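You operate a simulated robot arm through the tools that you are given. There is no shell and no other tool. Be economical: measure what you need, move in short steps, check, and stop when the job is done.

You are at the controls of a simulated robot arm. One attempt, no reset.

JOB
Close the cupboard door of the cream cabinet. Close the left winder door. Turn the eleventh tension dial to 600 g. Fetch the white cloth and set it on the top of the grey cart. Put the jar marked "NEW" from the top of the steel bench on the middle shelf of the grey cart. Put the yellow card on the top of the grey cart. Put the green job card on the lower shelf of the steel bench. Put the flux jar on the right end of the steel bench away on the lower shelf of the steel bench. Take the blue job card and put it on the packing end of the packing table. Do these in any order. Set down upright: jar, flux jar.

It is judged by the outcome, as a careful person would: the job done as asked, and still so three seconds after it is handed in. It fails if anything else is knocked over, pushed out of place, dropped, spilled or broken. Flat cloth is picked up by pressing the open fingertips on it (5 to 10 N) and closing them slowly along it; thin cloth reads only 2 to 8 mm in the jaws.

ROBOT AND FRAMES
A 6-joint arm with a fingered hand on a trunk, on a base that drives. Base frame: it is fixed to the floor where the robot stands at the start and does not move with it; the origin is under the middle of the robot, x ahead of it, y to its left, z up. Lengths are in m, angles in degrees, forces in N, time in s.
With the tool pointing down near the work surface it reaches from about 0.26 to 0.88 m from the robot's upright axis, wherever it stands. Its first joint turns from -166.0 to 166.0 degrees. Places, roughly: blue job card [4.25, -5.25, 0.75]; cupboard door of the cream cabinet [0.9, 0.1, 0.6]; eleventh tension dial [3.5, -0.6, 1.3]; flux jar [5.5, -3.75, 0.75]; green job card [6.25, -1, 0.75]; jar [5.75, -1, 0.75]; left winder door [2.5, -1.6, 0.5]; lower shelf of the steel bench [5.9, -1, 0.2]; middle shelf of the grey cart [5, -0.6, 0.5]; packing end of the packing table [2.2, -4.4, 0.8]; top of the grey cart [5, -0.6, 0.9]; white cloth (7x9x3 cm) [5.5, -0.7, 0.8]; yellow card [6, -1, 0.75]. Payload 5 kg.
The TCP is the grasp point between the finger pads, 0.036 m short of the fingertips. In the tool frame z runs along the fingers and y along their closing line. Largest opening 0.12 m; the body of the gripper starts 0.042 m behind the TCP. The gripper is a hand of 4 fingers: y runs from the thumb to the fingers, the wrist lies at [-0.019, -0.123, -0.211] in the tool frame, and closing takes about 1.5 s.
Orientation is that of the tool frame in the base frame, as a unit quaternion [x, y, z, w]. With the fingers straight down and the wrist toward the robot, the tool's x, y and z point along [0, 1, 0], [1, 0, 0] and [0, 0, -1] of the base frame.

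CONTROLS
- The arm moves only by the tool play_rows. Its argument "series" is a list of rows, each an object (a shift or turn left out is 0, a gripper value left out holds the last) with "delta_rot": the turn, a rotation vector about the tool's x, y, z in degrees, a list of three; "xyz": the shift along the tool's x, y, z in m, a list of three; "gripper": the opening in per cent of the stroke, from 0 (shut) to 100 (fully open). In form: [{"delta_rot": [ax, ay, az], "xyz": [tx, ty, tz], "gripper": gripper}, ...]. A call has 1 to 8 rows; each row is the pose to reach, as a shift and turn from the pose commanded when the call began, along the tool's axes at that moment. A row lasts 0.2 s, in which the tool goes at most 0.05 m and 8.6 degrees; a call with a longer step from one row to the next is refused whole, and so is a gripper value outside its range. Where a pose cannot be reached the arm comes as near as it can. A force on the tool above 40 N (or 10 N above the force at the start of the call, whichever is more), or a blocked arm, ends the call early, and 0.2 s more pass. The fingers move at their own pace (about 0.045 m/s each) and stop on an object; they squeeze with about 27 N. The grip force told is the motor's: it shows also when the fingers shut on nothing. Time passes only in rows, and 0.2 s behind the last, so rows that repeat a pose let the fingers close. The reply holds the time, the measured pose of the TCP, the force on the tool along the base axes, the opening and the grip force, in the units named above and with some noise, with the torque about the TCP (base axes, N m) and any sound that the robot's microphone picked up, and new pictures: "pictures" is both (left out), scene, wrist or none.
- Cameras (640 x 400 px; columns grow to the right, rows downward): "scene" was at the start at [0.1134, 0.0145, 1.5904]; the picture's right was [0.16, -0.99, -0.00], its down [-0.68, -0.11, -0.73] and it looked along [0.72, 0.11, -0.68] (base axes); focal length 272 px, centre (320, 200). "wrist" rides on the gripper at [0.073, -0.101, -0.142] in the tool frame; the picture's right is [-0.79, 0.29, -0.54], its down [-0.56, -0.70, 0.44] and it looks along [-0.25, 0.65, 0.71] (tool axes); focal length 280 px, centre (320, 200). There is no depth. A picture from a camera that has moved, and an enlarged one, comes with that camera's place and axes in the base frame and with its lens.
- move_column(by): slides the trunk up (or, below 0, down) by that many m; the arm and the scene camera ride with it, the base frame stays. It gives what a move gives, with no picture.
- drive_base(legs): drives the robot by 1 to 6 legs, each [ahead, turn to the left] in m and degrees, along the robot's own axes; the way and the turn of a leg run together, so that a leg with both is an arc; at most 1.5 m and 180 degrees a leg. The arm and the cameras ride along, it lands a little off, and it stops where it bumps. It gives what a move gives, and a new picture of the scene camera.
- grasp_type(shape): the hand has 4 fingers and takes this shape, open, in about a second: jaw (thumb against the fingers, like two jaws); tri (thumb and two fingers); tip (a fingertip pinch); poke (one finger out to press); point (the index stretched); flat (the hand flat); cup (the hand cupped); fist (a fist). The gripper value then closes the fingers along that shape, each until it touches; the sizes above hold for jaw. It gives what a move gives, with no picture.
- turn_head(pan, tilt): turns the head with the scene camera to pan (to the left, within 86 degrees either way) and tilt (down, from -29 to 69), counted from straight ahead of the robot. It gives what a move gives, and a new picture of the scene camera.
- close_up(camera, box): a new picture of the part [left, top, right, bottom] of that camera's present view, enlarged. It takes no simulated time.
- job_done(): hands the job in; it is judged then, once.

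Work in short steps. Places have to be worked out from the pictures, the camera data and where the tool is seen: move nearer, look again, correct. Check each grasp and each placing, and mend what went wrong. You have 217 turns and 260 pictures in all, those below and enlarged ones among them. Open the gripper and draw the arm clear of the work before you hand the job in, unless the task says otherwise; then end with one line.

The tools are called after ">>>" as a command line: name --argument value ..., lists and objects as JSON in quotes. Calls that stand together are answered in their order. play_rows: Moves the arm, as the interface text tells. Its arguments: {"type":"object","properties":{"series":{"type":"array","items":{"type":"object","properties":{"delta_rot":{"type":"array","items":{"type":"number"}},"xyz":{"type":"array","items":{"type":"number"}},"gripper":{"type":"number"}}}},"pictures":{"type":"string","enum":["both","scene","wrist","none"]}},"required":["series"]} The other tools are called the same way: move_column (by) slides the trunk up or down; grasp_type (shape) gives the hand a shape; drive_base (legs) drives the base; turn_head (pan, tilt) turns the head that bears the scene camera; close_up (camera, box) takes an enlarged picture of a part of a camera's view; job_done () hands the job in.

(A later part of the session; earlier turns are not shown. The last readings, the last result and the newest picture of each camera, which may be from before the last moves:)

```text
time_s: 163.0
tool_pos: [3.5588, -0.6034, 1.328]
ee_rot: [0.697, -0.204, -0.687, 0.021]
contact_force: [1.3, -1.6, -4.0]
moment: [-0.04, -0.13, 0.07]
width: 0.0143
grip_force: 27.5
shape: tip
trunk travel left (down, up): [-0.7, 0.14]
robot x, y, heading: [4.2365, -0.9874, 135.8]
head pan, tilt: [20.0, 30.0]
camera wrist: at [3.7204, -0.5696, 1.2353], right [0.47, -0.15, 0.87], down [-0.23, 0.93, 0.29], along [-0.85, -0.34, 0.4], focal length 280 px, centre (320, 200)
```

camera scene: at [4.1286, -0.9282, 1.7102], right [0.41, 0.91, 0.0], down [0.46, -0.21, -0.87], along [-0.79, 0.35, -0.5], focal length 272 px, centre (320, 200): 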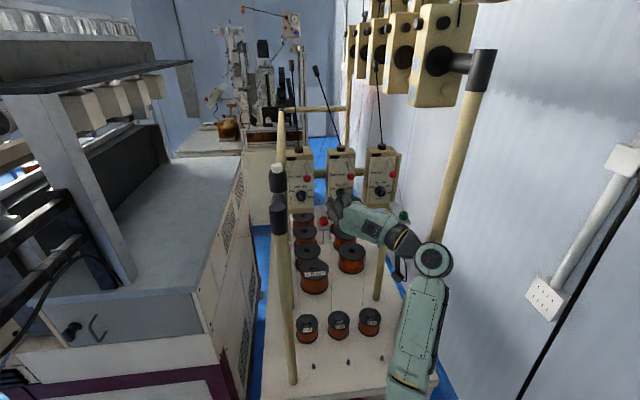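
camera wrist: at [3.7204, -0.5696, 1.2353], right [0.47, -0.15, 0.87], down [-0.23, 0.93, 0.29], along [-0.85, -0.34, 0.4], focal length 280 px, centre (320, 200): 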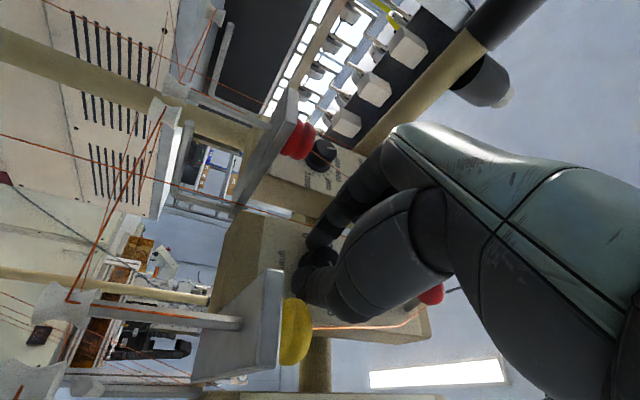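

The knob is gripped (14 mm). I turn about 42° counter-clockwise.

>>> play_rows --series '[{"delta_rot": [0, 0, -7]}, {"delta_rot": [0, 0, -14]}, {"delta_rot": [0, 0, -21]}, {"delta_rot": [0, 0, -28]}, {"delta_rot": [0, 0, -35]}, {"delta_rot": [0, 0, -42]}]' --pictures "wrist"

>>> close_up --camera "scene" --box '[300, 140, 380, 250]'

```text
time_s: 164.2
tool_pos: [3.5566, -0.5963, 1.3206]
ee_rot: [0.731, 0.0, -0.66, -0.174]
contact_force: [8.6, 0.1, -8.7]
moment: [-0.07, -0.23, -0.07]
width: 0.0137
grip_force: 27.3
shape: tip
trunk travel left (down, up): [-0.7, 0.14]
robot x, y, heading: [4.2313, -0.9924, 135.5]
head pan, tilt: [20.0, 30.0]
stopped in row 5: the force on the tool passed its limit at 40 N (the readings are from after the stop); the commanded pose is now the measured one
camera wrist: at [3.7268, -0.521, 1.2863], right [0.36, -0.59, 0.73], down [-0.34, 0.64, 0.69], along [-0.87, -0.49, 0.03], focal length 280 px, centre (320, 200)
```

wrist: 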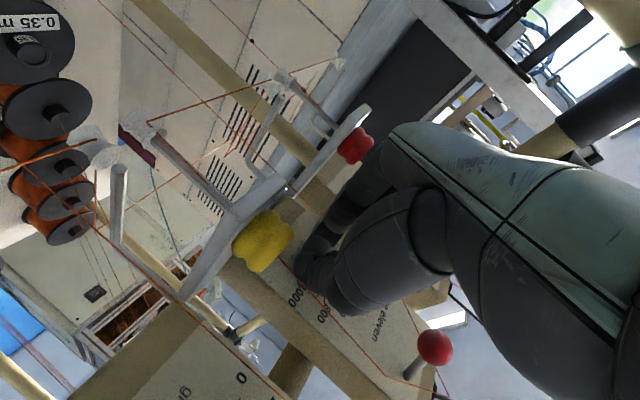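

```text
3.64 times, centred on (340, 195) of scene
camera zoom: at [4.1305, -0.9292, 1.7111], right [0.41, 0.91, 0.0], down [0.46, -0.21, -0.87], along [-0.79, 0.36, -0.5], focal length 988 px, centre (247, 218)
```

zoom: 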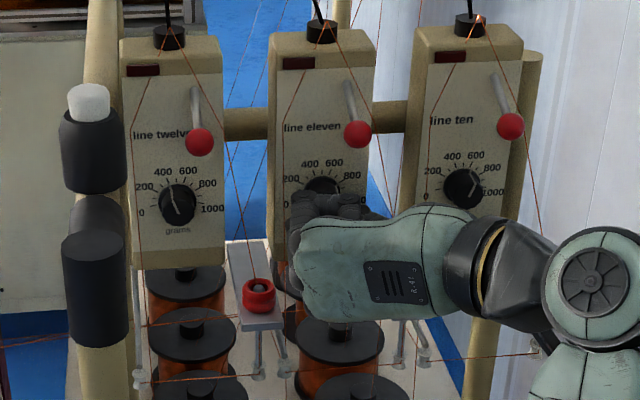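

A 40 N stop; the hand slipped low. I open, draw straight back and read the dial.

>>> play_rows --series '[{"gripper": 25}, {"gripper": 50}, {"gripper": 50}, {"gripper": 50, "xyz": [0, 0, -0.03]}, {"gripper": 50, "xyz": [0, 0, -0.07]}, {"gripper": 50, "xyz": [0.0, 0.0, -0.11]}]' --pictures "none"

>>> close_up --camera "scene" --box '[310, 140, 370, 220]'

>>> close_up --camera "wrist" --box '[160, 150, 420, 350]'

```text
time_s: 165.6
tool_pos: [3.6642, -0.6245, 1.3301]
ee_rot: [0.729, 0.0, -0.662, -0.173]
contact_force: [0.6, -0.6, -1.0]
moment: [0.01, -0.02, 0.0]
width: 0.0601
grip_force: 0.0
shape: tip
trunk travel left (down, up): [-0.7, 0.14]
robot x, y, heading: [4.2328, -0.9886, 135.6]
head pan, tilt: [20.0, 30.0]
```

```text
5.00 times, centred on (340, 180) of scene
camera zoom: at [4.1306, -0.9278, 1.7104], right [0.41, 0.91, 0.0], down [0.46, -0.21, -0.87], along [-0.79, 0.36, -0.5], focal length 1358 px, centre (220, 300)
```

zoom: 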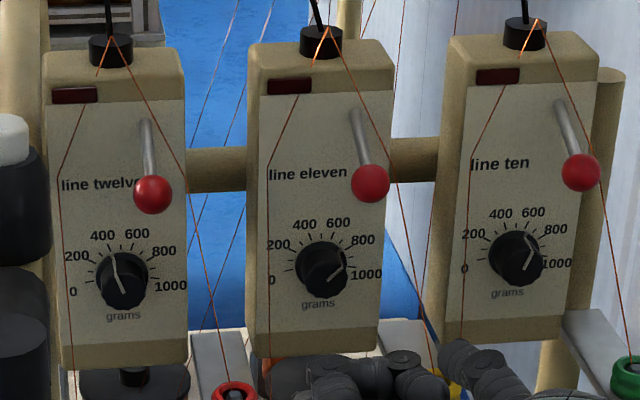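

```text
2.00 times, centred on (290, 250) of wrist
camera zoom: at [3.8341, -0.5485, 1.2948], right [0.36, -0.59, 0.72], down [-0.34, 0.64, 0.69], along [-0.87, -0.49, 0.03], focal length 561 px, centre (380, 100)
```

zoom: 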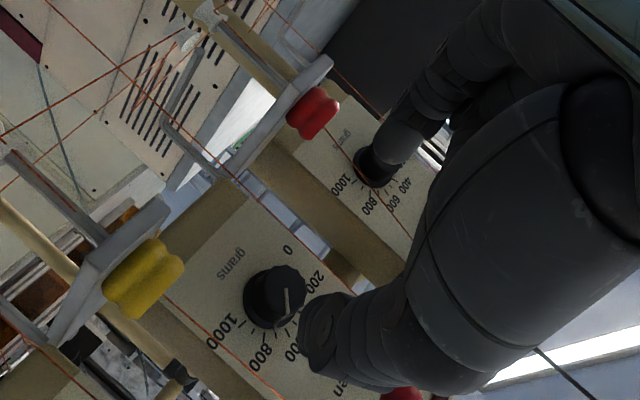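

The dial has moved to about 720 g. I zoom tightly to measure the pointer.

>>> close_up --camera "scene" --box '[328, 178, 358, 204]'

```text
15.38 times, centred on (343, 191) of scene
camera zoom: at [4.1306, -0.9278, 1.7104], right [0.41, 0.91, 0.0], down [0.46, -0.21, -0.87], along [-0.79, 0.36, -0.5], focal length 4180 px, centre (-34, 338)
```

zoom: 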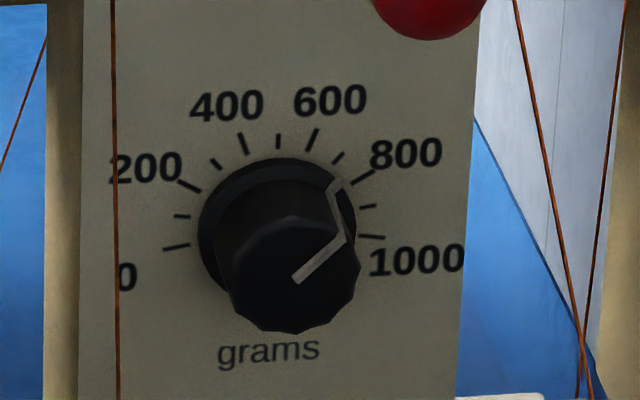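

The pointer reads ≈765 g; about 32° more counter-clockwise to 600. The knob centre is at z≈1.336. I roll back, align the axis 13 mm higher, and check.

>>> play_rows --series '[{"delta_rot": [0, 0, 8], "xyz": [-0.0125, -0.0033, 0]}, {"delta_rot": [0, 0, 16], "xyz": [-0.0125, -0.0033, 0]}, {"delta_rot": [0, 0, 24], "xyz": [-0.0125, -0.0033, 0]}, {"delta_rot": [0, 0, 32], "xyz": [-0.0125, -0.0033, 0.02]}, {"delta_rot": [0, 0, 38], "xyz": [-0.0125, -0.0033, 0.05]}]' --pictures "wrist"

```text
time_s: 166.8
tool_pos: [3.6119, -0.6108, 1.3367]
ee_rot: [0.69, -0.238, -0.682, 0.052]
contact_force: [0.4, 0.3, -0.3]
moment: [0.02, -0.02, 0.05]
width: 0.0597
grip_force: 0.2
shape: tip
trunk travel left (down, up): [-0.7, 0.14]
robot x, y, heading: [4.2316, -0.99, 135.6]
head pan, tilt: [20.0, 30.0]
camera wrist: at [3.7735, -0.5868, 1.239], right [0.48, -0.07, 0.87], down [-0.22, 0.95, 0.2], along [-0.85, -0.29, 0.44], focal length 280 px, centre (320, 200)
```

wrist: 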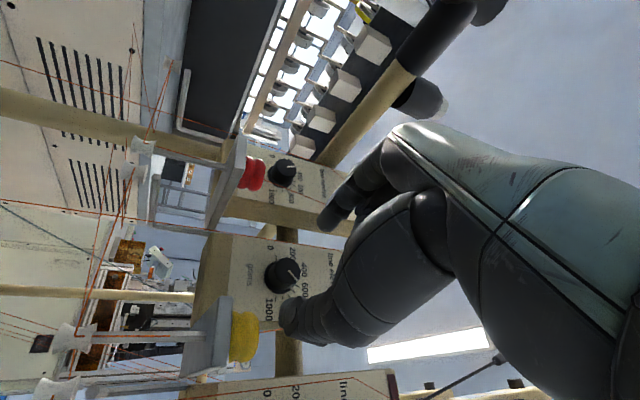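

Aligned within a few mm. I advance and grip gently.

>>> play_rows --series '[{"xyz": [0, 0, 0.02]}, {"xyz": [0, 0, 0.04]}, {"xyz": [0, 0, 0.05]}]' --pictures "none"

>>> play_rows --series '[{"gripper": 40}, {"gripper": 30}, {"gripper": 20}, {"gripper": 10}, {"gripper": 0}, {"gripper": 0}]' --pictures "wrist"

```text
time_s: 167.6
tool_pos: [3.5653, -0.5986, 1.3357]
ee_rot: [0.689, -0.237, -0.683, 0.051]
contact_force: [-0.7, 1.5, -0.8]
moment: [-0.02, 0.02, 0.07]
width: 0.0597
grip_force: 0.0
shape: tip
trunk travel left (down, up): [-0.7, 0.14]
robot x, y, heading: [4.2317, -0.9904, 135.6]
head pan, tilt: [20.0, 30.0]
```

```text
time_s: 169.0
tool_pos: [3.5645, -0.5996, 1.3351]
ee_rot: [0.69, -0.237, -0.682, 0.051]
contact_force: [0.2, -7.0, 2.2]
moment: [0.01, 0.12, 0.29]
width: 0.0158
grip_force: 27.4
shape: tip
trunk travel left (down, up): [-0.7, 0.14]
robot x, y, heading: [4.2351, -0.9884, 135.7]
head pan, tilt: [20.0, 30.0]
camera wrist: at [3.7258, -0.5756, 1.238], right [0.48, -0.08, 0.87], down [-0.22, 0.95, 0.21], along [-0.85, -0.3, 0.44], focal length 280 px, centre (320, 200)
```

wrist: 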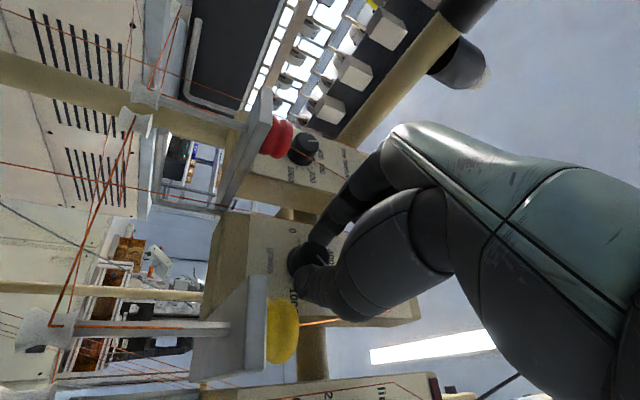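

The fingertips bracket the knob well. I turn 33° counter-clockwise with a small centre compensation.

>>> play_rows --series '[{"delta_rot": [0, 0, -5.5], "xyz": [0.0002, 0.0005, 0]}, {"delta_rot": [0, 0, -11], "xyz": [0.0004, 0.0009, 0]}, {"delta_rot": [0, 0, -16.5], "xyz": [0.0007, 0.0013, 0]}, {"delta_rot": [0, 0, -22], "xyz": [0.001, 0.0017, 0]}, {"delta_rot": [0, 0, -27.5], "xyz": [0.0014, 0.0021, 0]}, {"delta_rot": [0, 0, -33], "xyz": [0.0019, 0.0024, 0]}]' --pictures "wrist"

```text
time_s: 170.4
tool_pos: [3.5649, -0.6014, 1.3357]
ee_rot: [0.728, -0.031, -0.669, -0.146]
contact_force: [5.1, -2.1, -0.4]
moment: [-0.01, -0.04, -0.03]
width: 0.0155
grip_force: 27.3
shape: tip
trunk travel left (down, up): [-0.7, 0.14]
robot x, y, heading: [4.2295, -0.9885, 135.6]
head pan, tilt: [20.0, 30.0]
camera wrist: at [3.7345, -0.5302, 1.2904], right [0.37, -0.53, 0.76], down [-0.32, 0.7, 0.64], along [-0.87, -0.48, 0.09], focal length 280 px, centre (320, 200)
```

wrist: 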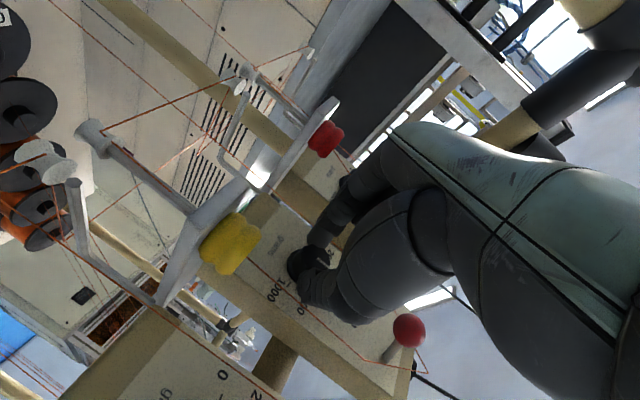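

I open, withdraw and read the dial again.

>>> play_rows --series '[{"gripper": 25}, {"gripper": 50}, {"gripper": 50}, {"gripper": 50, "xyz": [0, 0, -0.03]}, {"gripper": 50, "xyz": [0, 0, -0.06]}, {"gripper": 50, "xyz": [0.03, 0.0, -0.1]}]' --pictures "none"

>>> close_up --camera "scene" --box '[328, 178, 358, 204]'

```text
time_s: 171.8
tool_pos: [3.6661, -0.6241, 1.3134]
ee_rot: [0.728, -0.033, -0.669, -0.145]
contact_force: [1.1, 0.9, 0.6]
moment: [0.02, 0.0, 0.01]
width: 0.0598
grip_force: 0.0
shape: tip
trunk travel left (down, up): [-0.7, 0.14]
robot x, y, heading: [4.2284, -0.9881, 135.7]
head pan, tilt: [20.0, 30.0]
```

```text
15.38 times, centred on (343, 191) of scene
camera zoom: at [4.132, -0.9284, 1.7106], right [0.41, 0.91, 0.0], down [0.45, -0.21, -0.87], along [-0.79, 0.36, -0.5], focal length 4180 px, centre (-34, 338)
```

zoom: 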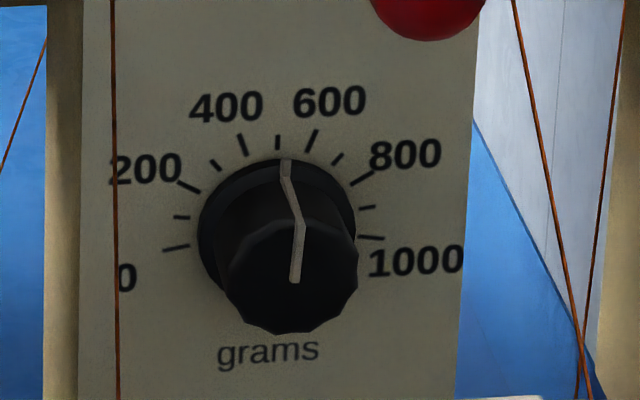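

Now it reads ≈525 g: overshot. I go back in, grip, and turn about 14° clockwise.

>>> play_rows --series '[{"xyz": [-0.03, 0, 0.04]}, {"xyz": [-0.03, 0, 0.07]}, {"xyz": [-0.03, 0, 0.1]}, {"gripper": 35, "xyz": [-0.03, 0, 0.1]}, {"gripper": 20, "xyz": [-0.03, 0, 0.1]}, {"gripper": 5, "xyz": [-0.03, 0, 0.1]}, {"gripper": 0, "xyz": [-0.03, 0, 0.1]}, {"gripper": 0, "xyz": [-0.03, 0, 0.1]}]' --pictures "none"

>>> close_up --camera "scene" --box '[328, 178, 358, 204]'

```text
time_s: 173.6
tool_pos: [3.565, -0.6007, 1.3325]
ee_rot: [0.729, -0.033, -0.668, -0.143]
contact_force: [0.9, -0.1, -1.9]
moment: [-0.02, -0.02, 0.02]
width: 0.0187
grip_force: 26.7
shape: tip
trunk travel left (down, up): [-0.7, 0.14]
robot x, y, heading: [4.2307, -0.9905, 135.7]
head pan, tilt: [20.0, 30.0]
```

```text
15.38 times, centred on (343, 191) of scene
camera zoom: at [4.1296, -0.9284, 1.7103], right [0.41, 0.91, 0.0], down [0.46, -0.21, -0.87], along [-0.79, 0.36, -0.5], focal length 4180 px, centre (-34, 338)
```

zoom: 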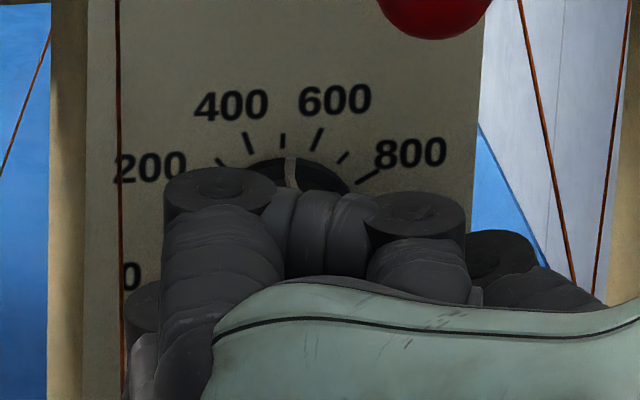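

I can see the skirt mark while gripping. I turn 14° clockwise and look.

>>> play_rows --series '[{"delta_rot": [0, 0, 5]}, {"delta_rot": [0, 0, 10]}, {"delta_rot": [0, 0, 14]}]' --pictures "none"

>>> close_up --camera "scene" --box '[328, 178, 358, 204]'

```text
time_s: 174.4
tool_pos: [3.5638, -0.6039, 1.3348]
ee_rot: [0.72, -0.12, -0.681, -0.063]
contact_force: [1.2, 2.9, -9.8]
moment: [-0.08, -0.19, -0.1]
width: 0.0185
grip_force: 27.0
shape: tip
trunk travel left (down, up): [-0.7, 0.14]
robot x, y, heading: [4.2329, -0.9882, 135.8]
head pan, tilt: [20.0, 30.0]
```

```text
15.38 times, centred on (343, 191) of scene
camera zoom: at [4.1302, -0.9315, 1.7105], right [0.41, 0.91, 0.0], down [0.46, -0.2, -0.87], along [-0.79, 0.36, -0.5], focal length 4180 px, centre (-34, 338)
```

zoom: 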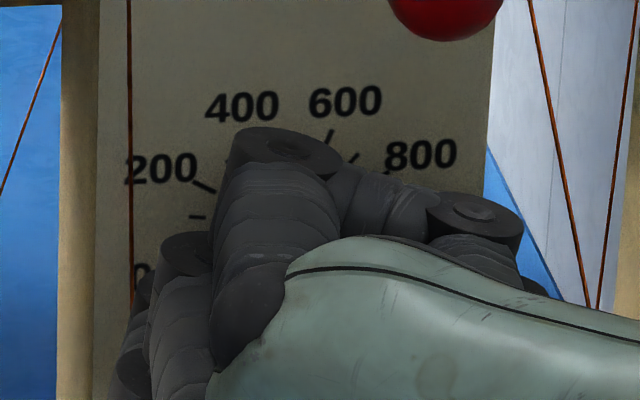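

Hidden now; I release and withdraw to read.

>>> play_rows --series '[{"gripper": 25}, {"gripper": 50}, {"gripper": 50}, {"gripper": 50, "xyz": [0, 0, -0.03]}, {"gripper": 50, "xyz": [0, 0, -0.06]}, {"gripper": 50, "xyz": [0.03, 0.0, -0.1]}]' --pictures "none"

>>> close_up --camera "scene" --box '[328, 178, 358, 204]'

```text
time_s: 175.8
tool_pos: [3.6624, -0.6291, 1.3132]
ee_rot: [0.719, -0.12, -0.682, -0.063]
contact_force: [0.0, 0.0, 0.8]
moment: [-0.01, -0.02, 0.01]
width: 0.0596
grip_force: 0.1
shape: tip
trunk travel left (down, up): [-0.7, 0.14]
robot x, y, heading: [4.2319, -0.9833, 135.6]
head pan, tilt: [20.0, 30.0]
```

```text
15.38 times, centred on (343, 191) of scene
camera zoom: at [4.1314, -0.9281, 1.7105], right [0.41, 0.91, 0.0], down [0.45, -0.21, -0.87], along [-0.79, 0.36, -0.5], focal length 4180 px, centre (-34, 338)
```

zoom: 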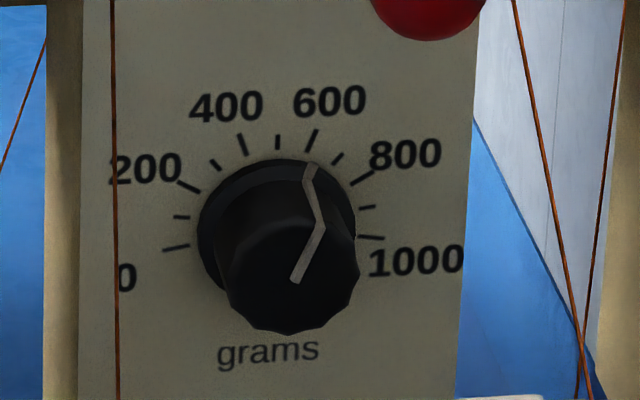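

Now ≈627 g (26° vs 20.4° needed). The knob turns about 1.35× my command, so I regrip and turn −4.2°.

>>> play_rows --series '[{"xyz": [-0.03, 0, 0.04]}, {"xyz": [-0.03, 0, 0.07]}, {"xyz": [-0.03, 0, 0.1]}, {"gripper": 35, "xyz": [-0.03, 0, 0.1]}, {"gripper": 20, "xyz": [-0.03, 0, 0.1]}, {"gripper": 5, "xyz": [-0.03, 0, 0.1]}, {"gripper": 0, "xyz": [-0.03, 0, 0.1]}, {"gripper": 0, "xyz": [-0.03, 0, 0.1]}]' --pictures "none"

>>> play_rows --series '[{"delta_rot": [0, 0, -2.1]}, {"delta_rot": [0, 0, -4.2]}, {"delta_rot": [0, 0, -4.2]}]' --pictures "none"

>>> play_rows --series '[{"gripper": 25}, {"gripper": 50}, {"gripper": 50}, {"gripper": 50, "xyz": [0, 0, -0.03]}, {"gripper": 50, "xyz": [0, 0, -0.06]}, {"gripper": 50, "xyz": [0.03, 0.0, -0.1]}]' --pictures "none"

>>> close_up --camera "scene" --box '[328, 178, 358, 204]'

```text
time_s: 177.6
tool_pos: [3.5646, -0.6025, 1.3366]
ee_rot: [0.719, -0.12, -0.681, -0.062]
contact_force: [-1.3, -0.4, -0.6]
moment: [0.0, -0.05, 0.01]
width: 0.019
grip_force: 27.1
shape: tip
trunk travel left (down, up): [-0.7, 0.14]
robot x, y, heading: [4.2349, -0.9891, 135.6]
head pan, tilt: [20.0, 30.0]
```

```text
time_s: 178.4
tool_pos: [3.565, -0.6028, 1.3367]
ee_rot: [0.723, -0.093, -0.679, -0.088]
contact_force: [5.0, -2.6, 0.8]
moment: [0.02, 0.04, 0.01]
width: 0.0187
grip_force: 27.1
shape: tip
trunk travel left (down, up): [-0.7, 0.14]
robot x, y, heading: [4.2331, -0.9889, 135.8]
head pan, tilt: [20.0, 30.0]
```

```text
time_s: 179.8
tool_pos: [3.6645, -0.6259, 1.3148]
ee_rot: [0.723, -0.094, -0.679, -0.086]
contact_force: [0.5, -0.3, -0.3]
moment: [-0.04, 0.0, 0.0]
width: 0.0595
grip_force: 0.1
shape: tip
trunk travel left (down, up): [-0.7, 0.14]
robot x, y, heading: [4.2312, -0.9891, 135.7]
head pan, tilt: [20.0, 30.0]
```

```text
15.38 times, centred on (343, 191) of scene
camera zoom: at [4.1316, -0.9279, 1.7106], right [0.41, 0.91, 0.0], down [0.45, -0.21, -0.87], along [-0.79, 0.36, -0.5], focal length 4180 px, centre (-34, 338)
```

zoom: 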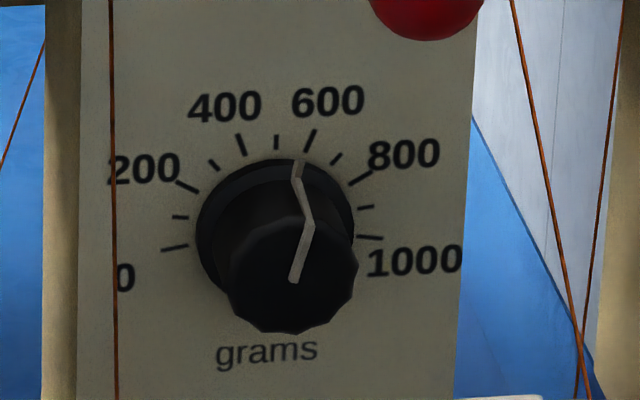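

≈583 g now; I make one finer correction of about +3.3°.

>>> play_rows --series '[{"xyz": [-0.03, 0, 0.04]}, {"xyz": [-0.03, 0, 0.07]}, {"xyz": [-0.03, 0, 0.1]}, {"gripper": 35, "xyz": [-0.03, 0, 0.1]}, {"gripper": 20, "xyz": [-0.03, 0, 0.1]}, {"gripper": 5, "xyz": [-0.03, 0, 0.1]}, {"gripper": 0, "xyz": [-0.03, 0, 0.1]}, {"gripper": 0, "xyz": [-0.03, 0, 0.1]}]' --pictures "none"

>>> play_rows --series '[{"delta_rot": [0, 0, 1.6]}, {"delta_rot": [0, 0, 3.3]}, {"delta_rot": [0, 0, 3.3]}]' --pictures "none"

>>> play_rows --series '[{"gripper": 25}, {"gripper": 50}, {"gripper": 50}, {"gripper": 50, "xyz": [0, 0, -0.03]}, {"gripper": 50, "xyz": [0, 0, -0.06]}, {"gripper": 50, "xyz": [0.03, 0.0, -0.1]}]' --pictures "none"

>>> close_up --camera "scene" --box '[328, 178, 358, 204]'

```text
time_s: 181.6
tool_pos: [3.5626, -0.6034, 1.3338]
ee_rot: [0.723, -0.095, -0.679, -0.087]
contact_force: [-1.3, 0.6, -1.1]
moment: [-0.02, -0.06, -0.01]
width: 0.019
grip_force: 27.0
shape: tip
trunk travel left (down, up): [-0.7, 0.14]
robot x, y, heading: [4.2331, -0.9881, 135.9]
head pan, tilt: [20.0, 30.0]
```

```text
time_s: 182.4
tool_pos: [3.5636, -0.6039, 1.3356]
ee_rot: [0.72, -0.114, -0.681, -0.069]
contact_force: [-0.3, 3.4, -5.6]
moment: [-0.05, -0.12, -0.12]
width: 0.0188
grip_force: 26.6
shape: tip
trunk travel left (down, up): [-0.7, 0.14]
robot x, y, heading: [4.2329, -0.9928, 135.8]
head pan, tilt: [20.0, 30.0]
```

```text
time_s: 183.8
tool_pos: [3.6613, -0.6305, 1.311]
ee_rot: [0.72, -0.115, -0.681, -0.067]
contact_force: [0.0, -0.5, 0.7]
moment: [0.02, -0.04, 0.01]
width: 0.0595
grip_force: 0.2
shape: tip
trunk travel left (down, up): [-0.7, 0.14]
robot x, y, heading: [4.2319, -0.9883, 135.5]
head pan, tilt: [20.0, 30.0]
```

```text
15.38 times, centred on (343, 191) of scene
camera zoom: at [4.1315, -0.9283, 1.7106], right [0.41, 0.91, 0.0], down [0.45, -0.21, -0.87], along [-0.79, 0.36, -0.5], focal length 4180 px, centre (-34, 338)
```

zoom: 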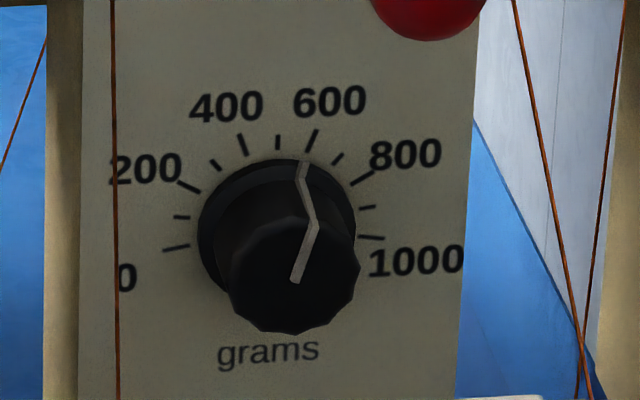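

The pointer now sits at ≈592–600, on the 600 mark. I retract, back away and restore the hand to fingers-down.

>>> play_rows --series '[{"xyz": [0, 0, -0.04]}, {"xyz": [0, 0, -0.08]}, {"xyz": [0, 0, -0.12]}]' --pictures "none"

>>> drive_base --legs '[[-0.45, 0]]'

>>> play_rows --series '[{"delta_rot": [0, 0, 8.5]}, {"delta_rot": [0, 0, 17]}, {"delta_rot": [0, 0, 25.5]}, {"delta_rot": [0, 0, 34]}, {"delta_rot": [0, 0, 42.5]}, {"delta_rot": [0, 0, 51]}, {"delta_rot": [0, 0, 59.5]}, {"delta_rot": [0, 0, 68]}]' --pictures "none"

>>> turn_head --pan -80 --tilt 30

```text
time_s: 184.6
tool_pos: [3.7775, -0.6601, 1.3181]
ee_rot: [0.721, -0.115, -0.68, -0.067]
contact_force: [-0.4, -0.5, 0.0]
moment: [-0.01, 0.0, -0.02]
width: 0.0597
grip_force: 0.0
shape: tip
trunk travel left (down, up): [-0.7, 0.14]
robot x, y, heading: [4.2333, -0.9876, 135.8]
head pan, tilt: [20.0, 30.0]
```

```text
time_s: 187.6
tool_pos: [4.0949, -0.9723, 1.3188]
ee_rot: [0.721, -0.114, -0.681, -0.066]
contact_force: [-1.1, -0.4, -0.3]
moment: [-0.05, 0.02, 0.02]
width: 0.0598
grip_force: 0.1
shape: tip
trunk travel left (down, up): [-0.7, 0.14]
robot x, y, heading: [4.5546, -1.3008, 136.0]
head pan, tilt: [20.0, 30.0]
camera scene: at [4.45, -1.2402, 1.7103], right [0.41, 0.91, 0.0], down [0.46, -0.2, -0.87], along [-0.79, 0.35, -0.5], focal length 272 px, centre (320, 200)
```

scene: 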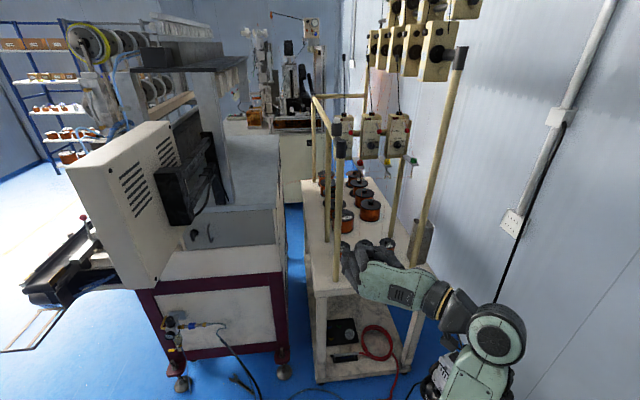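

```text
time_s: 189.4
tool_pos: [4.0958, -0.9736, 1.3184]
ee_rot: [-0.534, 0.497, 0.601, -0.326]
contact_force: [-0.4, 0.9, 0.6]
moment: [-0.01, 0.01, 0.02]
width: 0.0596
grip_force: 0.1
shape: tip
trunk travel left (down, up): [-0.7, 0.14]
robot x, y, heading: [4.5539, -1.3011, 136.0]
head pan, tilt: [20.0, 30.0]
```

```text
time_s: 191.1
tool_pos: [4.0951, -0.9733, 1.3184]
ee_rot: [-0.534, 0.497, 0.601, -0.326]
contact_force: [0.0, 0.2, -0.3]
moment: [-0.02, -0.01, 0.0]
width: 0.0595
grip_force: 0.1
shape: tip
trunk travel left (down, up): [-0.7, 0.14]
robot x, y, heading: [4.5513, -1.2971, 136.0]
head pan, tilt: [-80.0, 30.0]
camera scene: at [4.5833, -1.2023, 1.7104], right [0.83, -0.56, 0.0], down [-0.28, -0.41, -0.87], along [0.49, 0.72, -0.5], focal length 272 px, centre (320, 200)
```

scene: 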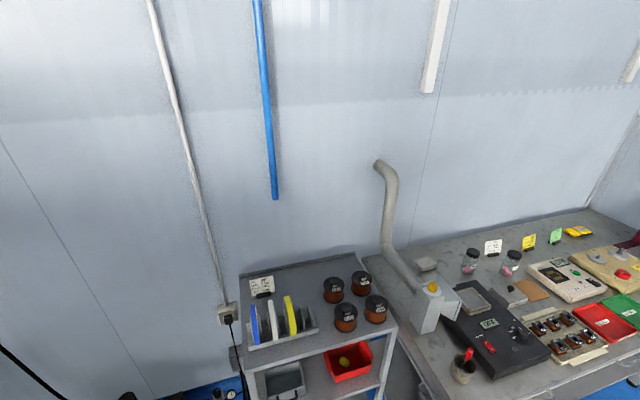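

I restore the hand: un-roll, then pitch down (over free floor), and finally yaw straight.

>>> play_rows --series '[{"delta_rot": [0, 0, 8.5]}, {"delta_rot": [0, 0, 17]}, {"delta_rot": [0, 0, 18]}]' --pictures "none"

>>> play_rows --series '[{"delta_rot": [8.5, 0, 0]}, {"delta_rot": [17, 0, 0]}, {"delta_rot": [25.5, 0, 0]}, {"delta_rot": [34, 0, 0]}, {"delta_rot": [42.5, 0, 0]}, {"delta_rot": [51, 0, 0]}, {"delta_rot": [59.5, 0, 0]}, {"delta_rot": [68, 0, 0]}]' --pictures "none"

>>> play_rows --series '[{"delta_rot": [8.5, 0, 0]}, {"delta_rot": [17, 0, 0]}, {"delta_rot": [19, 0, 0]}]' --pictures "none"

>>> play_rows --series '[{"delta_rot": [0, 0, 8]}, {"delta_rot": [0, 0, 16]}, {"delta_rot": [0, 0, 24]}, {"delta_rot": [0, 0, 29]}]' --pictures "none"

```text
time_s: 191.9
tool_pos: [4.0949, -0.9734, 1.3188]
ee_rot: [-0.448, 0.575, 0.543, -0.416]
contact_force: [-0.2, -0.2, -0.5]
moment: [-0.03, 0.02, 0.02]
width: 0.0595
grip_force: 0.0
shape: tip
trunk travel left (down, up): [-0.7, 0.14]
robot x, y, heading: [4.5535, -1.3022, 136.0]
head pan, tilt: [-80.0, 30.0]
```

```text
time_s: 193.7
tool_pos: [4.0668, -0.9469, 1.2747]
ee_rot: [-0.604, 0.779, 0.132, -0.099]
contact_force: [-1.0, 1.1, 0.0]
moment: [-0.02, -0.04, -0.01]
width: 0.0594
grip_force: 0.1
shape: tip
out of reach, approached as far as the arm can: row 4, 5, 8
trunk travel left (down, up): [-0.7, 0.14]
robot x, y, heading: [4.5537, -1.2992, 135.6]
head pan, tilt: [-80.0, 30.0]
```

```text
time_s: 194.5
tool_pos: [4.0098, -0.9053, 1.1932]
ee_rot: [-0.612, 0.791, 0.003, 0.004]
contact_force: [-0.7, -0.3, -0.1]
moment: [0.0, 0.02, 0.0]
width: 0.0598
grip_force: 0.0
shape: tip
out of reach, approached as far as the arm can: row 1, 2, 3
trunk travel left (down, up): [-0.7, 0.14]
robot x, y, heading: [4.5535, -1.2996, 135.4]
head pan, tilt: [-80.0, 30.0]
```

```text
time_s: 195.5
tool_pos: [4.0044, -0.9046, 1.1917]
ee_rot: [-0.394, 0.919, 0.001, 0.007]
contact_force: [-0.4, 1.0, -0.1]
moment: [-0.02, 0.02, 0.01]
width: 0.0595
grip_force: 0.0
shape: tip
out of reach, approached as far as the arm can: row 3, 4
trunk travel left (down, up): [-0.7, 0.14]
robot x, y, heading: [4.5535, -1.3025, 135.8]
head pan, tilt: [-80.0, 30.0]
```

The hand is fingers-down and aligned. I tuck it back, then drive to a spot facing the steel bench.

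>>> play_rows --series '[{"xyz": [0, -0.04, 0.01]}, {"xyz": [0, -0.08, 0.02]}, {"xyz": [0, -0.12, 0.03]}, {"xyz": [0, -0.16, 0.04]}, {"xyz": [0, -0.2, 0.05]}, {"xyz": [0, -0.23, 0.06]}]' --pictures "none"

>>> drive_base --legs '[[-0.4, 0], [0, -145], [0.65, 0], [0, 99]]'

>>> turn_head --pan 0 --tilt 30

```text
time_s: 196.9
tool_pos: [4.1432, -1.0461, 1.089]
ee_rot: [-0.395, 0.919, 0.002, 0.007]
contact_force: [0.6, 0.1, 0.3]
moment: [0.01, -0.01, -0.02]
width: 0.0598
grip_force: 0.0
shape: tip
out of reach, approached as far as the arm can: row 1, 2, 3, 4, 5, 6
trunk travel left (down, up): [-0.7, 0.14]
robot x, y, heading: [4.5524, -1.3045, 135.9]
head pan, tilt: [-80.0, 30.0]
```

```text
time_s: 215.2
tool_pos: [5.4061, -1.2225, 1.0889]
ee_rot: [0.024, 1.0, -0.002, 0.007]
contact_force: [-0.3, 0.1, -0.1]
moment: [-0.01, -0.02, 0.02]
width: 0.0596
grip_force: 0.1
shape: tip
trunk travel left (down, up): [-0.7, 0.14]
robot x, y, heading: [5.4803, -1.7001, 86.6]
head pan, tilt: [-80.0, 30.0]
camera scene: at [5.5728, -1.6575, 1.7104], right [0.11, -0.99, 0.0], down [-0.5, -0.06, -0.87], along [0.86, 0.1, -0.5], focal length 272 px, centre (320, 200)
```

scene: 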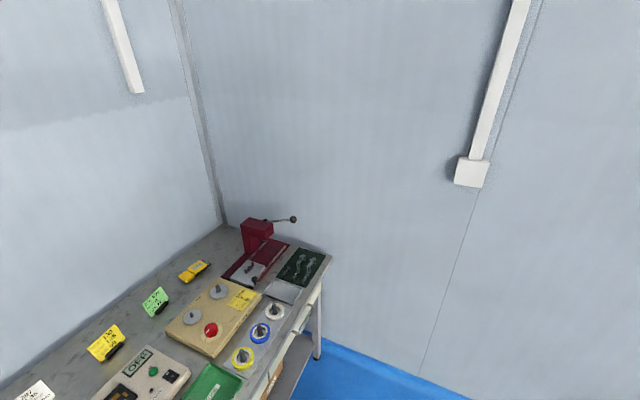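

```text
time_s: 216.8
tool_pos: [5.4055, -1.2239, 1.0879]
ee_rot: [0.024, 1.0, -0.002, 0.007]
contact_force: [-0.2, -0.4, 0.0]
moment: [0.01, 0.01, 0.0]
width: 0.0598
grip_force: 0.0
shape: tip
trunk travel left (down, up): [-0.7, 0.14]
robot x, y, heading: [5.4815, -1.7019, 86.6]
head pan, tilt: [0.0, 30.0]
camera scene: at [5.4887, -1.5774, 1.7104], right [1.0, -0.06, 0.0], down [-0.03, -0.5, -0.87], along [0.05, 0.86, -0.5], focal length 272 px, centre (320, 200)
```

scene: 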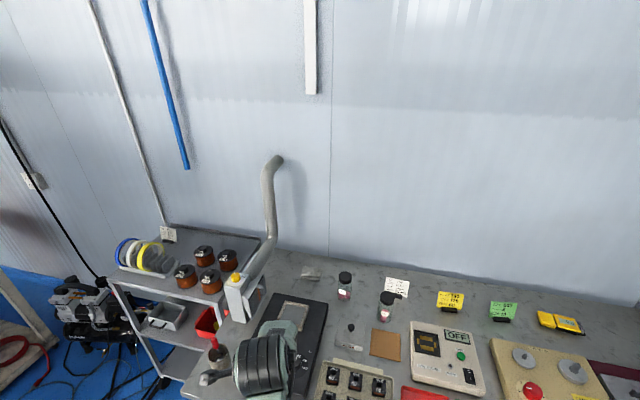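

I see the bench: jars, standing cards, and a small cloth at the back left. I zoom in on them.

>>> close_up --camera "scene" --box '[290, 255, 420, 335]'

>>> close_up --camera "scene" --box '[380, 265, 540, 365]'

>>> turn_head --pan 0 --tilt 55

```text
4.92 times, centred on (355, 295) of scene
camera zoom: at [5.4887, -1.5774, 1.7104], right [1.0, -0.06, 0.0], down [-0.03, -0.5, -0.87], along [0.05, 0.86, -0.5], focal length 1338 px, centre (148, -268)
```

zoom: 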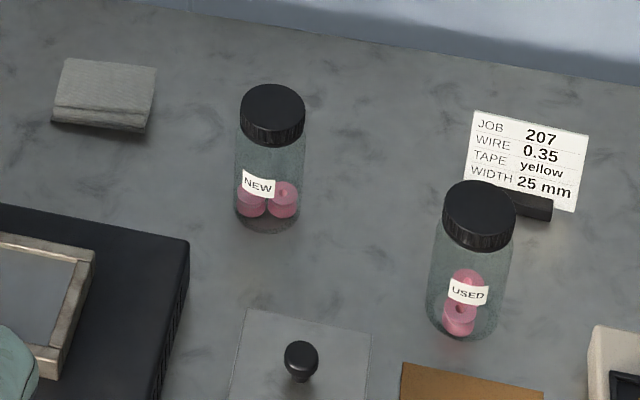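

```text
4.00 times, centred on (460, 315) of scene
camera zoom: at [5.4887, -1.5774, 1.7104], right [1.0, -0.06, 0.0], down [-0.03, -0.5, -0.87], along [0.05, 0.86, -0.5], focal length 1087 px, centre (-240, -260)
```

zoom: 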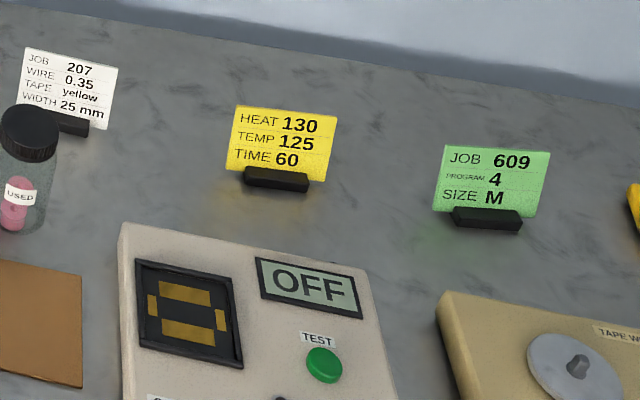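

```text
time_s: 217.7
tool_pos: [5.4078, -1.2241, 1.0876]
ee_rot: [0.024, 1.0, -0.002, 0.006]
contact_force: [0.2, -0.1, 0.3]
moment: [-0.03, -0.03, -0.02]
width: 0.0601
grip_force: 0.1
shape: tip
trunk travel left (down, up): [-0.7, 0.14]
robot x, y, heading: [5.4764, -1.7, 86.6]
head pan, tilt: [0.0, 55.0]
camera scene: at [5.4874, -1.5956, 1.6744], right [1.0, -0.06, 0.0], down [-0.05, -0.82, -0.57], along [0.04, 0.57, -0.82], focal length 272 px, centre (320, 200)
```

scene: 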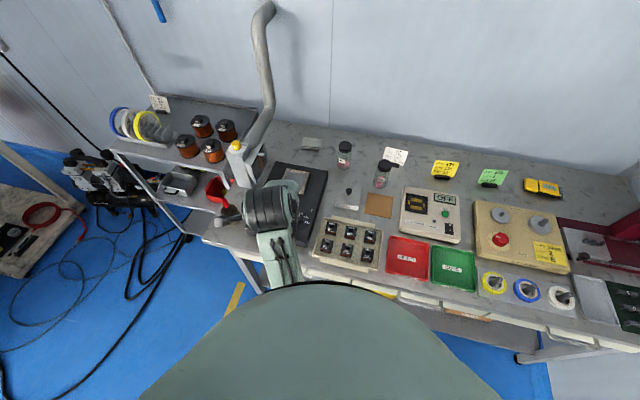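

Bench top is about z 0.82, the bench is yawed −15°, cloth at ≈(5.50, −0.72), NEW jar at ≈(5.63, −0.84). I set the jaw shape, square up to the bench, and move a bit closer.

>>> grasp_type --shape "jaw"

>>> drive_base --legs '[[0, -11.6], [0.13, 0]]'

>>> turn_head --pan 10 --tilt 45

```text
time_s: 218.6
tool_pos: [5.4069, -1.2232, 1.0883]
ee_rot: [0.025, 1.0, -0.001, 0.008]
contact_force: [-0.2, 0.7, 1.8]
moment: [0.0, 0.04, 0.0]
width: 0.1199
grip_force: 0.1
shape: jaw
trunk travel left (down, up): [-0.7, 0.14]
robot x, y, heading: [5.4798, -1.6965, 86.4]
head pan, tilt: [0.0, 55.0]
```

```text
time_s: 220.8
tool_pos: [5.5377, -1.0944, 1.0891]
ee_rot: [0.126, 0.992, -0.001, 0.006]
contact_force: [0.1, 0.9, -0.3]
moment: [0.0, -0.02, 0.0]
width: 0.12
grip_force: 0.1
shape: jaw
trunk travel left (down, up): [-0.7, 0.14]
robot x, y, heading: [5.5124, -1.5744, 74.7]
head pan, tilt: [0.0, 55.0]
camera scene: at [5.5417, -1.475, 1.6744], right [0.96, -0.26, 0.0], down [-0.22, -0.79, -0.57], along [0.15, 0.55, -0.82], focal length 272 px, centre (320, 200)
```

scene: 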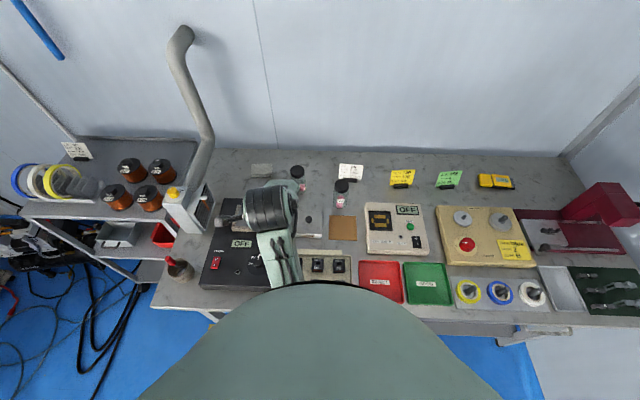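

```text
time_s: 221.5
tool_pos: [5.5376, -1.0934, 1.087]
ee_rot: [0.126, 0.992, -0.002, 0.006]
contact_force: [0.2, 0.4, -0.2]
moment: [0.0, 0.03, 0.02]
width: 0.1197
grip_force: 0.1
shape: jaw
trunk travel left (down, up): [-0.7, 0.14]
robot x, y, heading: [5.5122, -1.5743, 74.8]
head pan, tilt: [10.0, 45.0]
camera scene: at [5.5307, -1.4622, 1.6876], right [1.0, -0.09, 0.0], down [-0.07, -0.7, -0.71], along [0.07, 0.7, -0.71], focal length 272 px, centre (320, 200)
```

scene: 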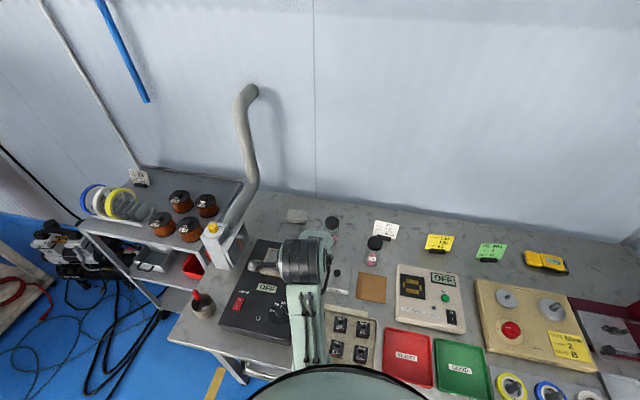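

I move above the cloth at about (5.51, −0.715), staying high.

>>> play_rows --series '[{"xyz": [0.016, 0.044, 0]}, {"xyz": [0.032, 0.088, 0]}, {"xyz": [0.048, 0.132, 0]}, {"xyz": [0.064, 0.176, 0]}, {"xyz": [0.08, 0.22, 0]}, {"xyz": [0.096, 0.264, 0]}, {"xyz": [0.112, 0.308, 0]}, {"xyz": [0.126, 0.352, 0.01]}]' --pictures "both"

```text
time_s: 223.3
tool_pos: [5.5042, -0.7229, 1.0752]
ee_rot: [0.127, 0.992, -0.003, 0.008]
contact_force: [-0.1, 0.3, -0.4]
moment: [0.01, -0.03, 0.0]
width: 0.1201
grip_force: 0.0
shape: jaw
trunk travel left (down, up): [-0.7, 0.14]
robot x, y, heading: [5.5134, -1.5738, 74.9]
head pan, tilt: [10.0, 45.0]
camera scene: at [5.5304, -1.4608, 1.6875], right [1.0, -0.09, 0.0], down [-0.06, -0.71, -0.71], along [0.06, 0.7, -0.71], focal length 272 px, centre (320, 200)
camera wrist: at [5.4068, -0.8003, 1.2163], right [0.83, 0.08, 0.55], down [0.37, -0.82, -0.43], along [0.42, 0.56, -0.71], focal length 280 px, centre (320, 200)
```

scene: 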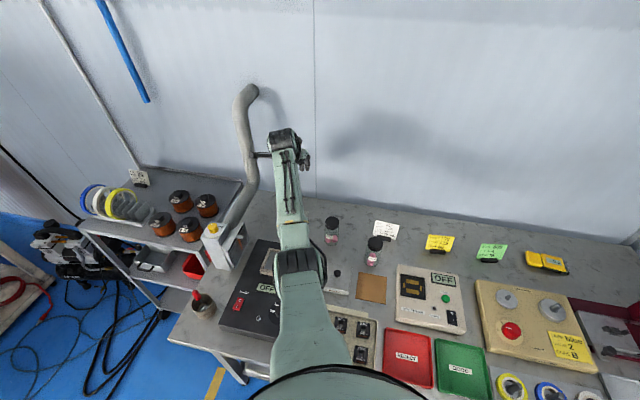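
wrist: 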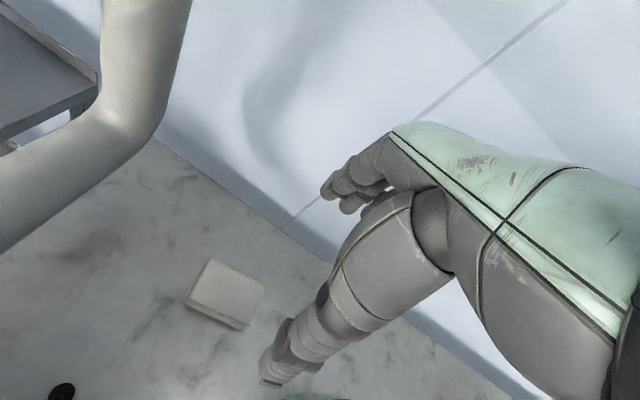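

The cloth centre is at (5.503, −0.707). I shift slightly and descend to just above it.

>>> play_rows --series '[{"xyz": [0.005, 0.015, 0.04]}, {"xyz": [0.005, 0.015, 0.08]}, {"xyz": [0.005, 0.015, 0.12]}, {"xyz": [0.005, 0.015, 0.155]}, {"xyz": [0.005, 0.015, 0.175]}]' --pictures "wrist"

```text
time_s: 224.5
tool_pos: [5.507, -0.7059, 0.9018]
ee_rot: [0.127, 0.992, -0.002, 0.007]
contact_force: [0.0, 0.5, 0.0]
moment: [0.0, -0.01, -0.02]
width: 0.12
grip_force: 0.0
shape: jaw
trunk travel left (down, up): [-0.7, 0.14]
robot x, y, heading: [5.5121, -1.5719, 74.9]
head pan, tilt: [10.0, 45.0]
camera wrist: at [5.4106, -0.7852, 1.0425], right [0.83, 0.08, 0.55], down [0.37, -0.82, -0.43], along [0.42, 0.57, -0.71], focal length 280 px, centre (320, 200)
```

wrist: 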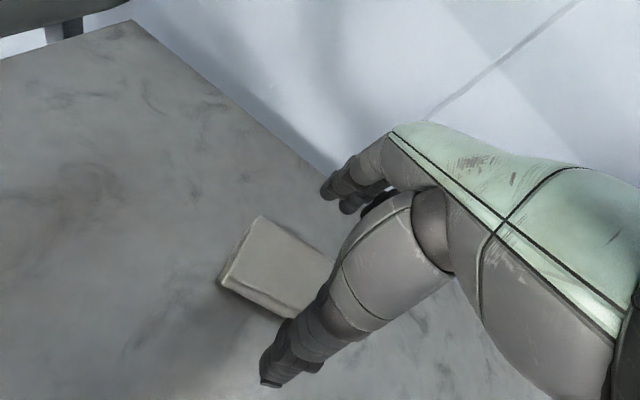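

Centred. I lower the last few cm slowly, watching the force.

>>> play_rows --series '[{"xyz": [0.007, 0, 0.012]}, {"xyz": [0.007, 0, 0.022]}, {"xyz": [0.007, 0, 0.03]}, {"xyz": [0.007, 0, 0.035]}]' --pictures "none"

```text
time_s: 225.5
tool_pos: [5.4976, -0.7083, 0.8667]
ee_rot: [0.127, 0.992, -0.002, 0.007]
contact_force: [-0.8, -1.2, 0.1]
moment: [-0.04, 0.01, 0.02]
width: 0.12
grip_force: 0.0
shape: jaw
out of reach, approached as far as the arm can: row 4
trunk travel left (down, up): [-0.7, 0.14]
robot x, y, heading: [5.5136, -1.5715, 74.7]
head pan, tilt: [10.0, 45.0]
```

I close the fingers slowly on it.

>>> play_rows --series '[{"gripper": 85}, {"gripper": 70}, {"gripper": 60}, {"gripper": 50}, {"gripper": 40}, {"gripper": 20}, {"gripper": 0}, {"gripper": 0}]' --pictures "wrist"

```text
time_s: 227.3
tool_pos: [5.4988, -0.7079, 0.8659]
ee_rot: [0.126, 0.992, -0.002, 0.006]
contact_force: [0.4, 0.1, 0.0]
moment: [-0.02, 0.01, -0.01]
width: 0.0563
grip_force: 27.0
shape: jaw
trunk travel left (down, up): [-0.7, 0.14]
robot x, y, heading: [5.5139, -1.5724, 74.7]
head pan, tilt: [10.0, 45.0]
camera wrist: at [5.4024, -0.7873, 1.0082], right [0.83, 0.08, 0.55], down [0.37, -0.82, -0.43], along [0.42, 0.56, -0.71], focal length 280 px, centre (320, 200)
```

wrist: 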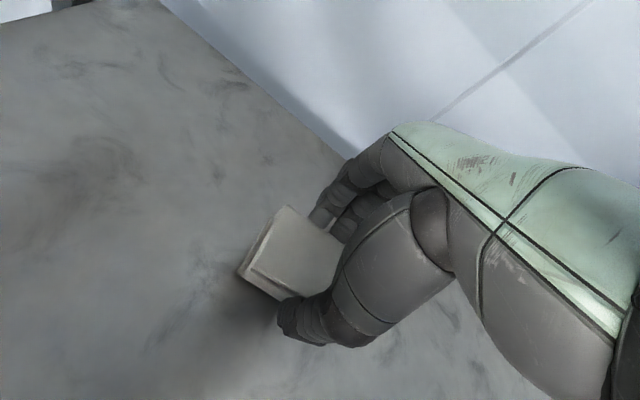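

Grip at 56 mm: it has the cloth. I lift and check.

>>> play_rows --series '[{"xyz": [0, 0, -0.04]}, {"xyz": [0, 0, -0.08]}, {"xyz": [0, -0.02, -0.12]}, {"xyz": [0, -0.05, -0.15]}, {"xyz": [0, -0.09, -0.17]}, {"xyz": [0, -0.13, -0.19]}, {"xyz": [0, -0.17, -0.2]}, {"xyz": [0, -0.21, -0.2]}]' --pictures "wrist"

>>> turn_head --pan 40 --tilt 40

```text
time_s: 229.1
tool_pos: [5.4417, -0.9101, 1.0684]
ee_rot: [0.127, 0.992, -0.002, 0.007]
contact_force: [-0.4, -0.4, -0.8]
moment: [0.01, -0.05, -0.03]
width: 0.0564
grip_force: 26.9
shape: jaw
trunk travel left (down, up): [-0.7, 0.14]
robot x, y, heading: [5.5146, -1.5784, 74.6]
head pan, tilt: [10.0, 45.0]
camera wrist: at [5.3457, -0.9903, 1.2102], right [0.83, 0.08, 0.55], down [0.37, -0.82, -0.43], along [0.42, 0.57, -0.71], focal length 280 px, centre (320, 200)
```

wrist: 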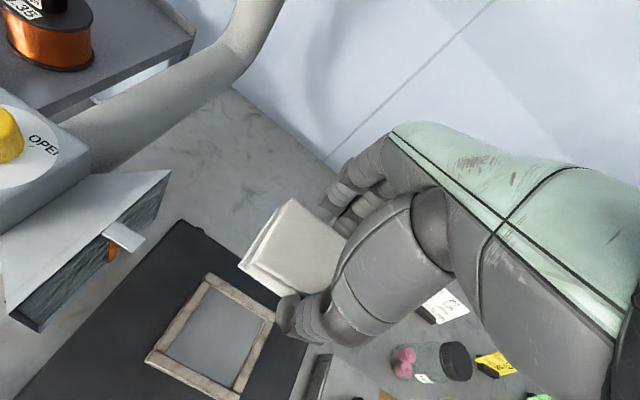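

```text
time_s: 230.0
tool_pos: [5.4416, -0.909, 1.0669]
ee_rot: [0.126, 0.992, -0.004, 0.007]
contact_force: [-0.3, 0.3, -1.8]
moment: [0.02, 0.02, -0.03]
width: 0.0564
grip_force: 26.8
shape: jaw
trunk travel left (down, up): [-0.7, 0.14]
robot x, y, heading: [5.5158, -1.5739, 74.7]
head pan, tilt: [40.0, 40.0]
camera scene: at [5.4874, -1.4667, 1.695], right [0.91, 0.42, 0.0], down [0.27, -0.58, -0.77], along [-0.32, 0.7, -0.64], focal length 272 px, centre (320, 200)
```

scene: 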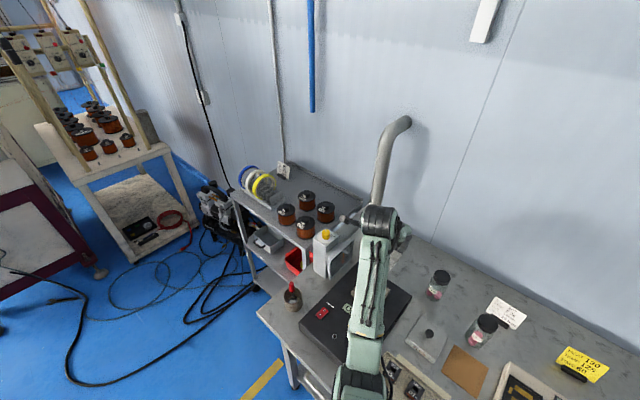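

The cloth is held. I look at the cart top for free space.

>>> close_up --camera "scene" --box '[210, 140, 370, 290]'

```text
2.67 times, centred on (290, 215) of scene
camera zoom: at [5.4874, -1.4667, 1.695], right [0.91, 0.42, 0.0], down [0.27, -0.58, -0.77], along [-0.32, 0.7, -0.64], focal length 724 px, centre (400, 160)
```

zoom: 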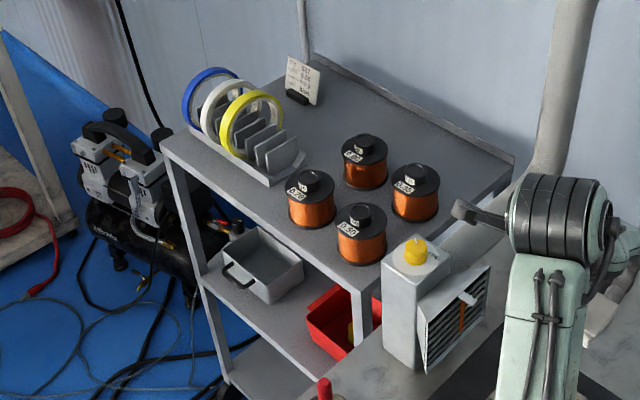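

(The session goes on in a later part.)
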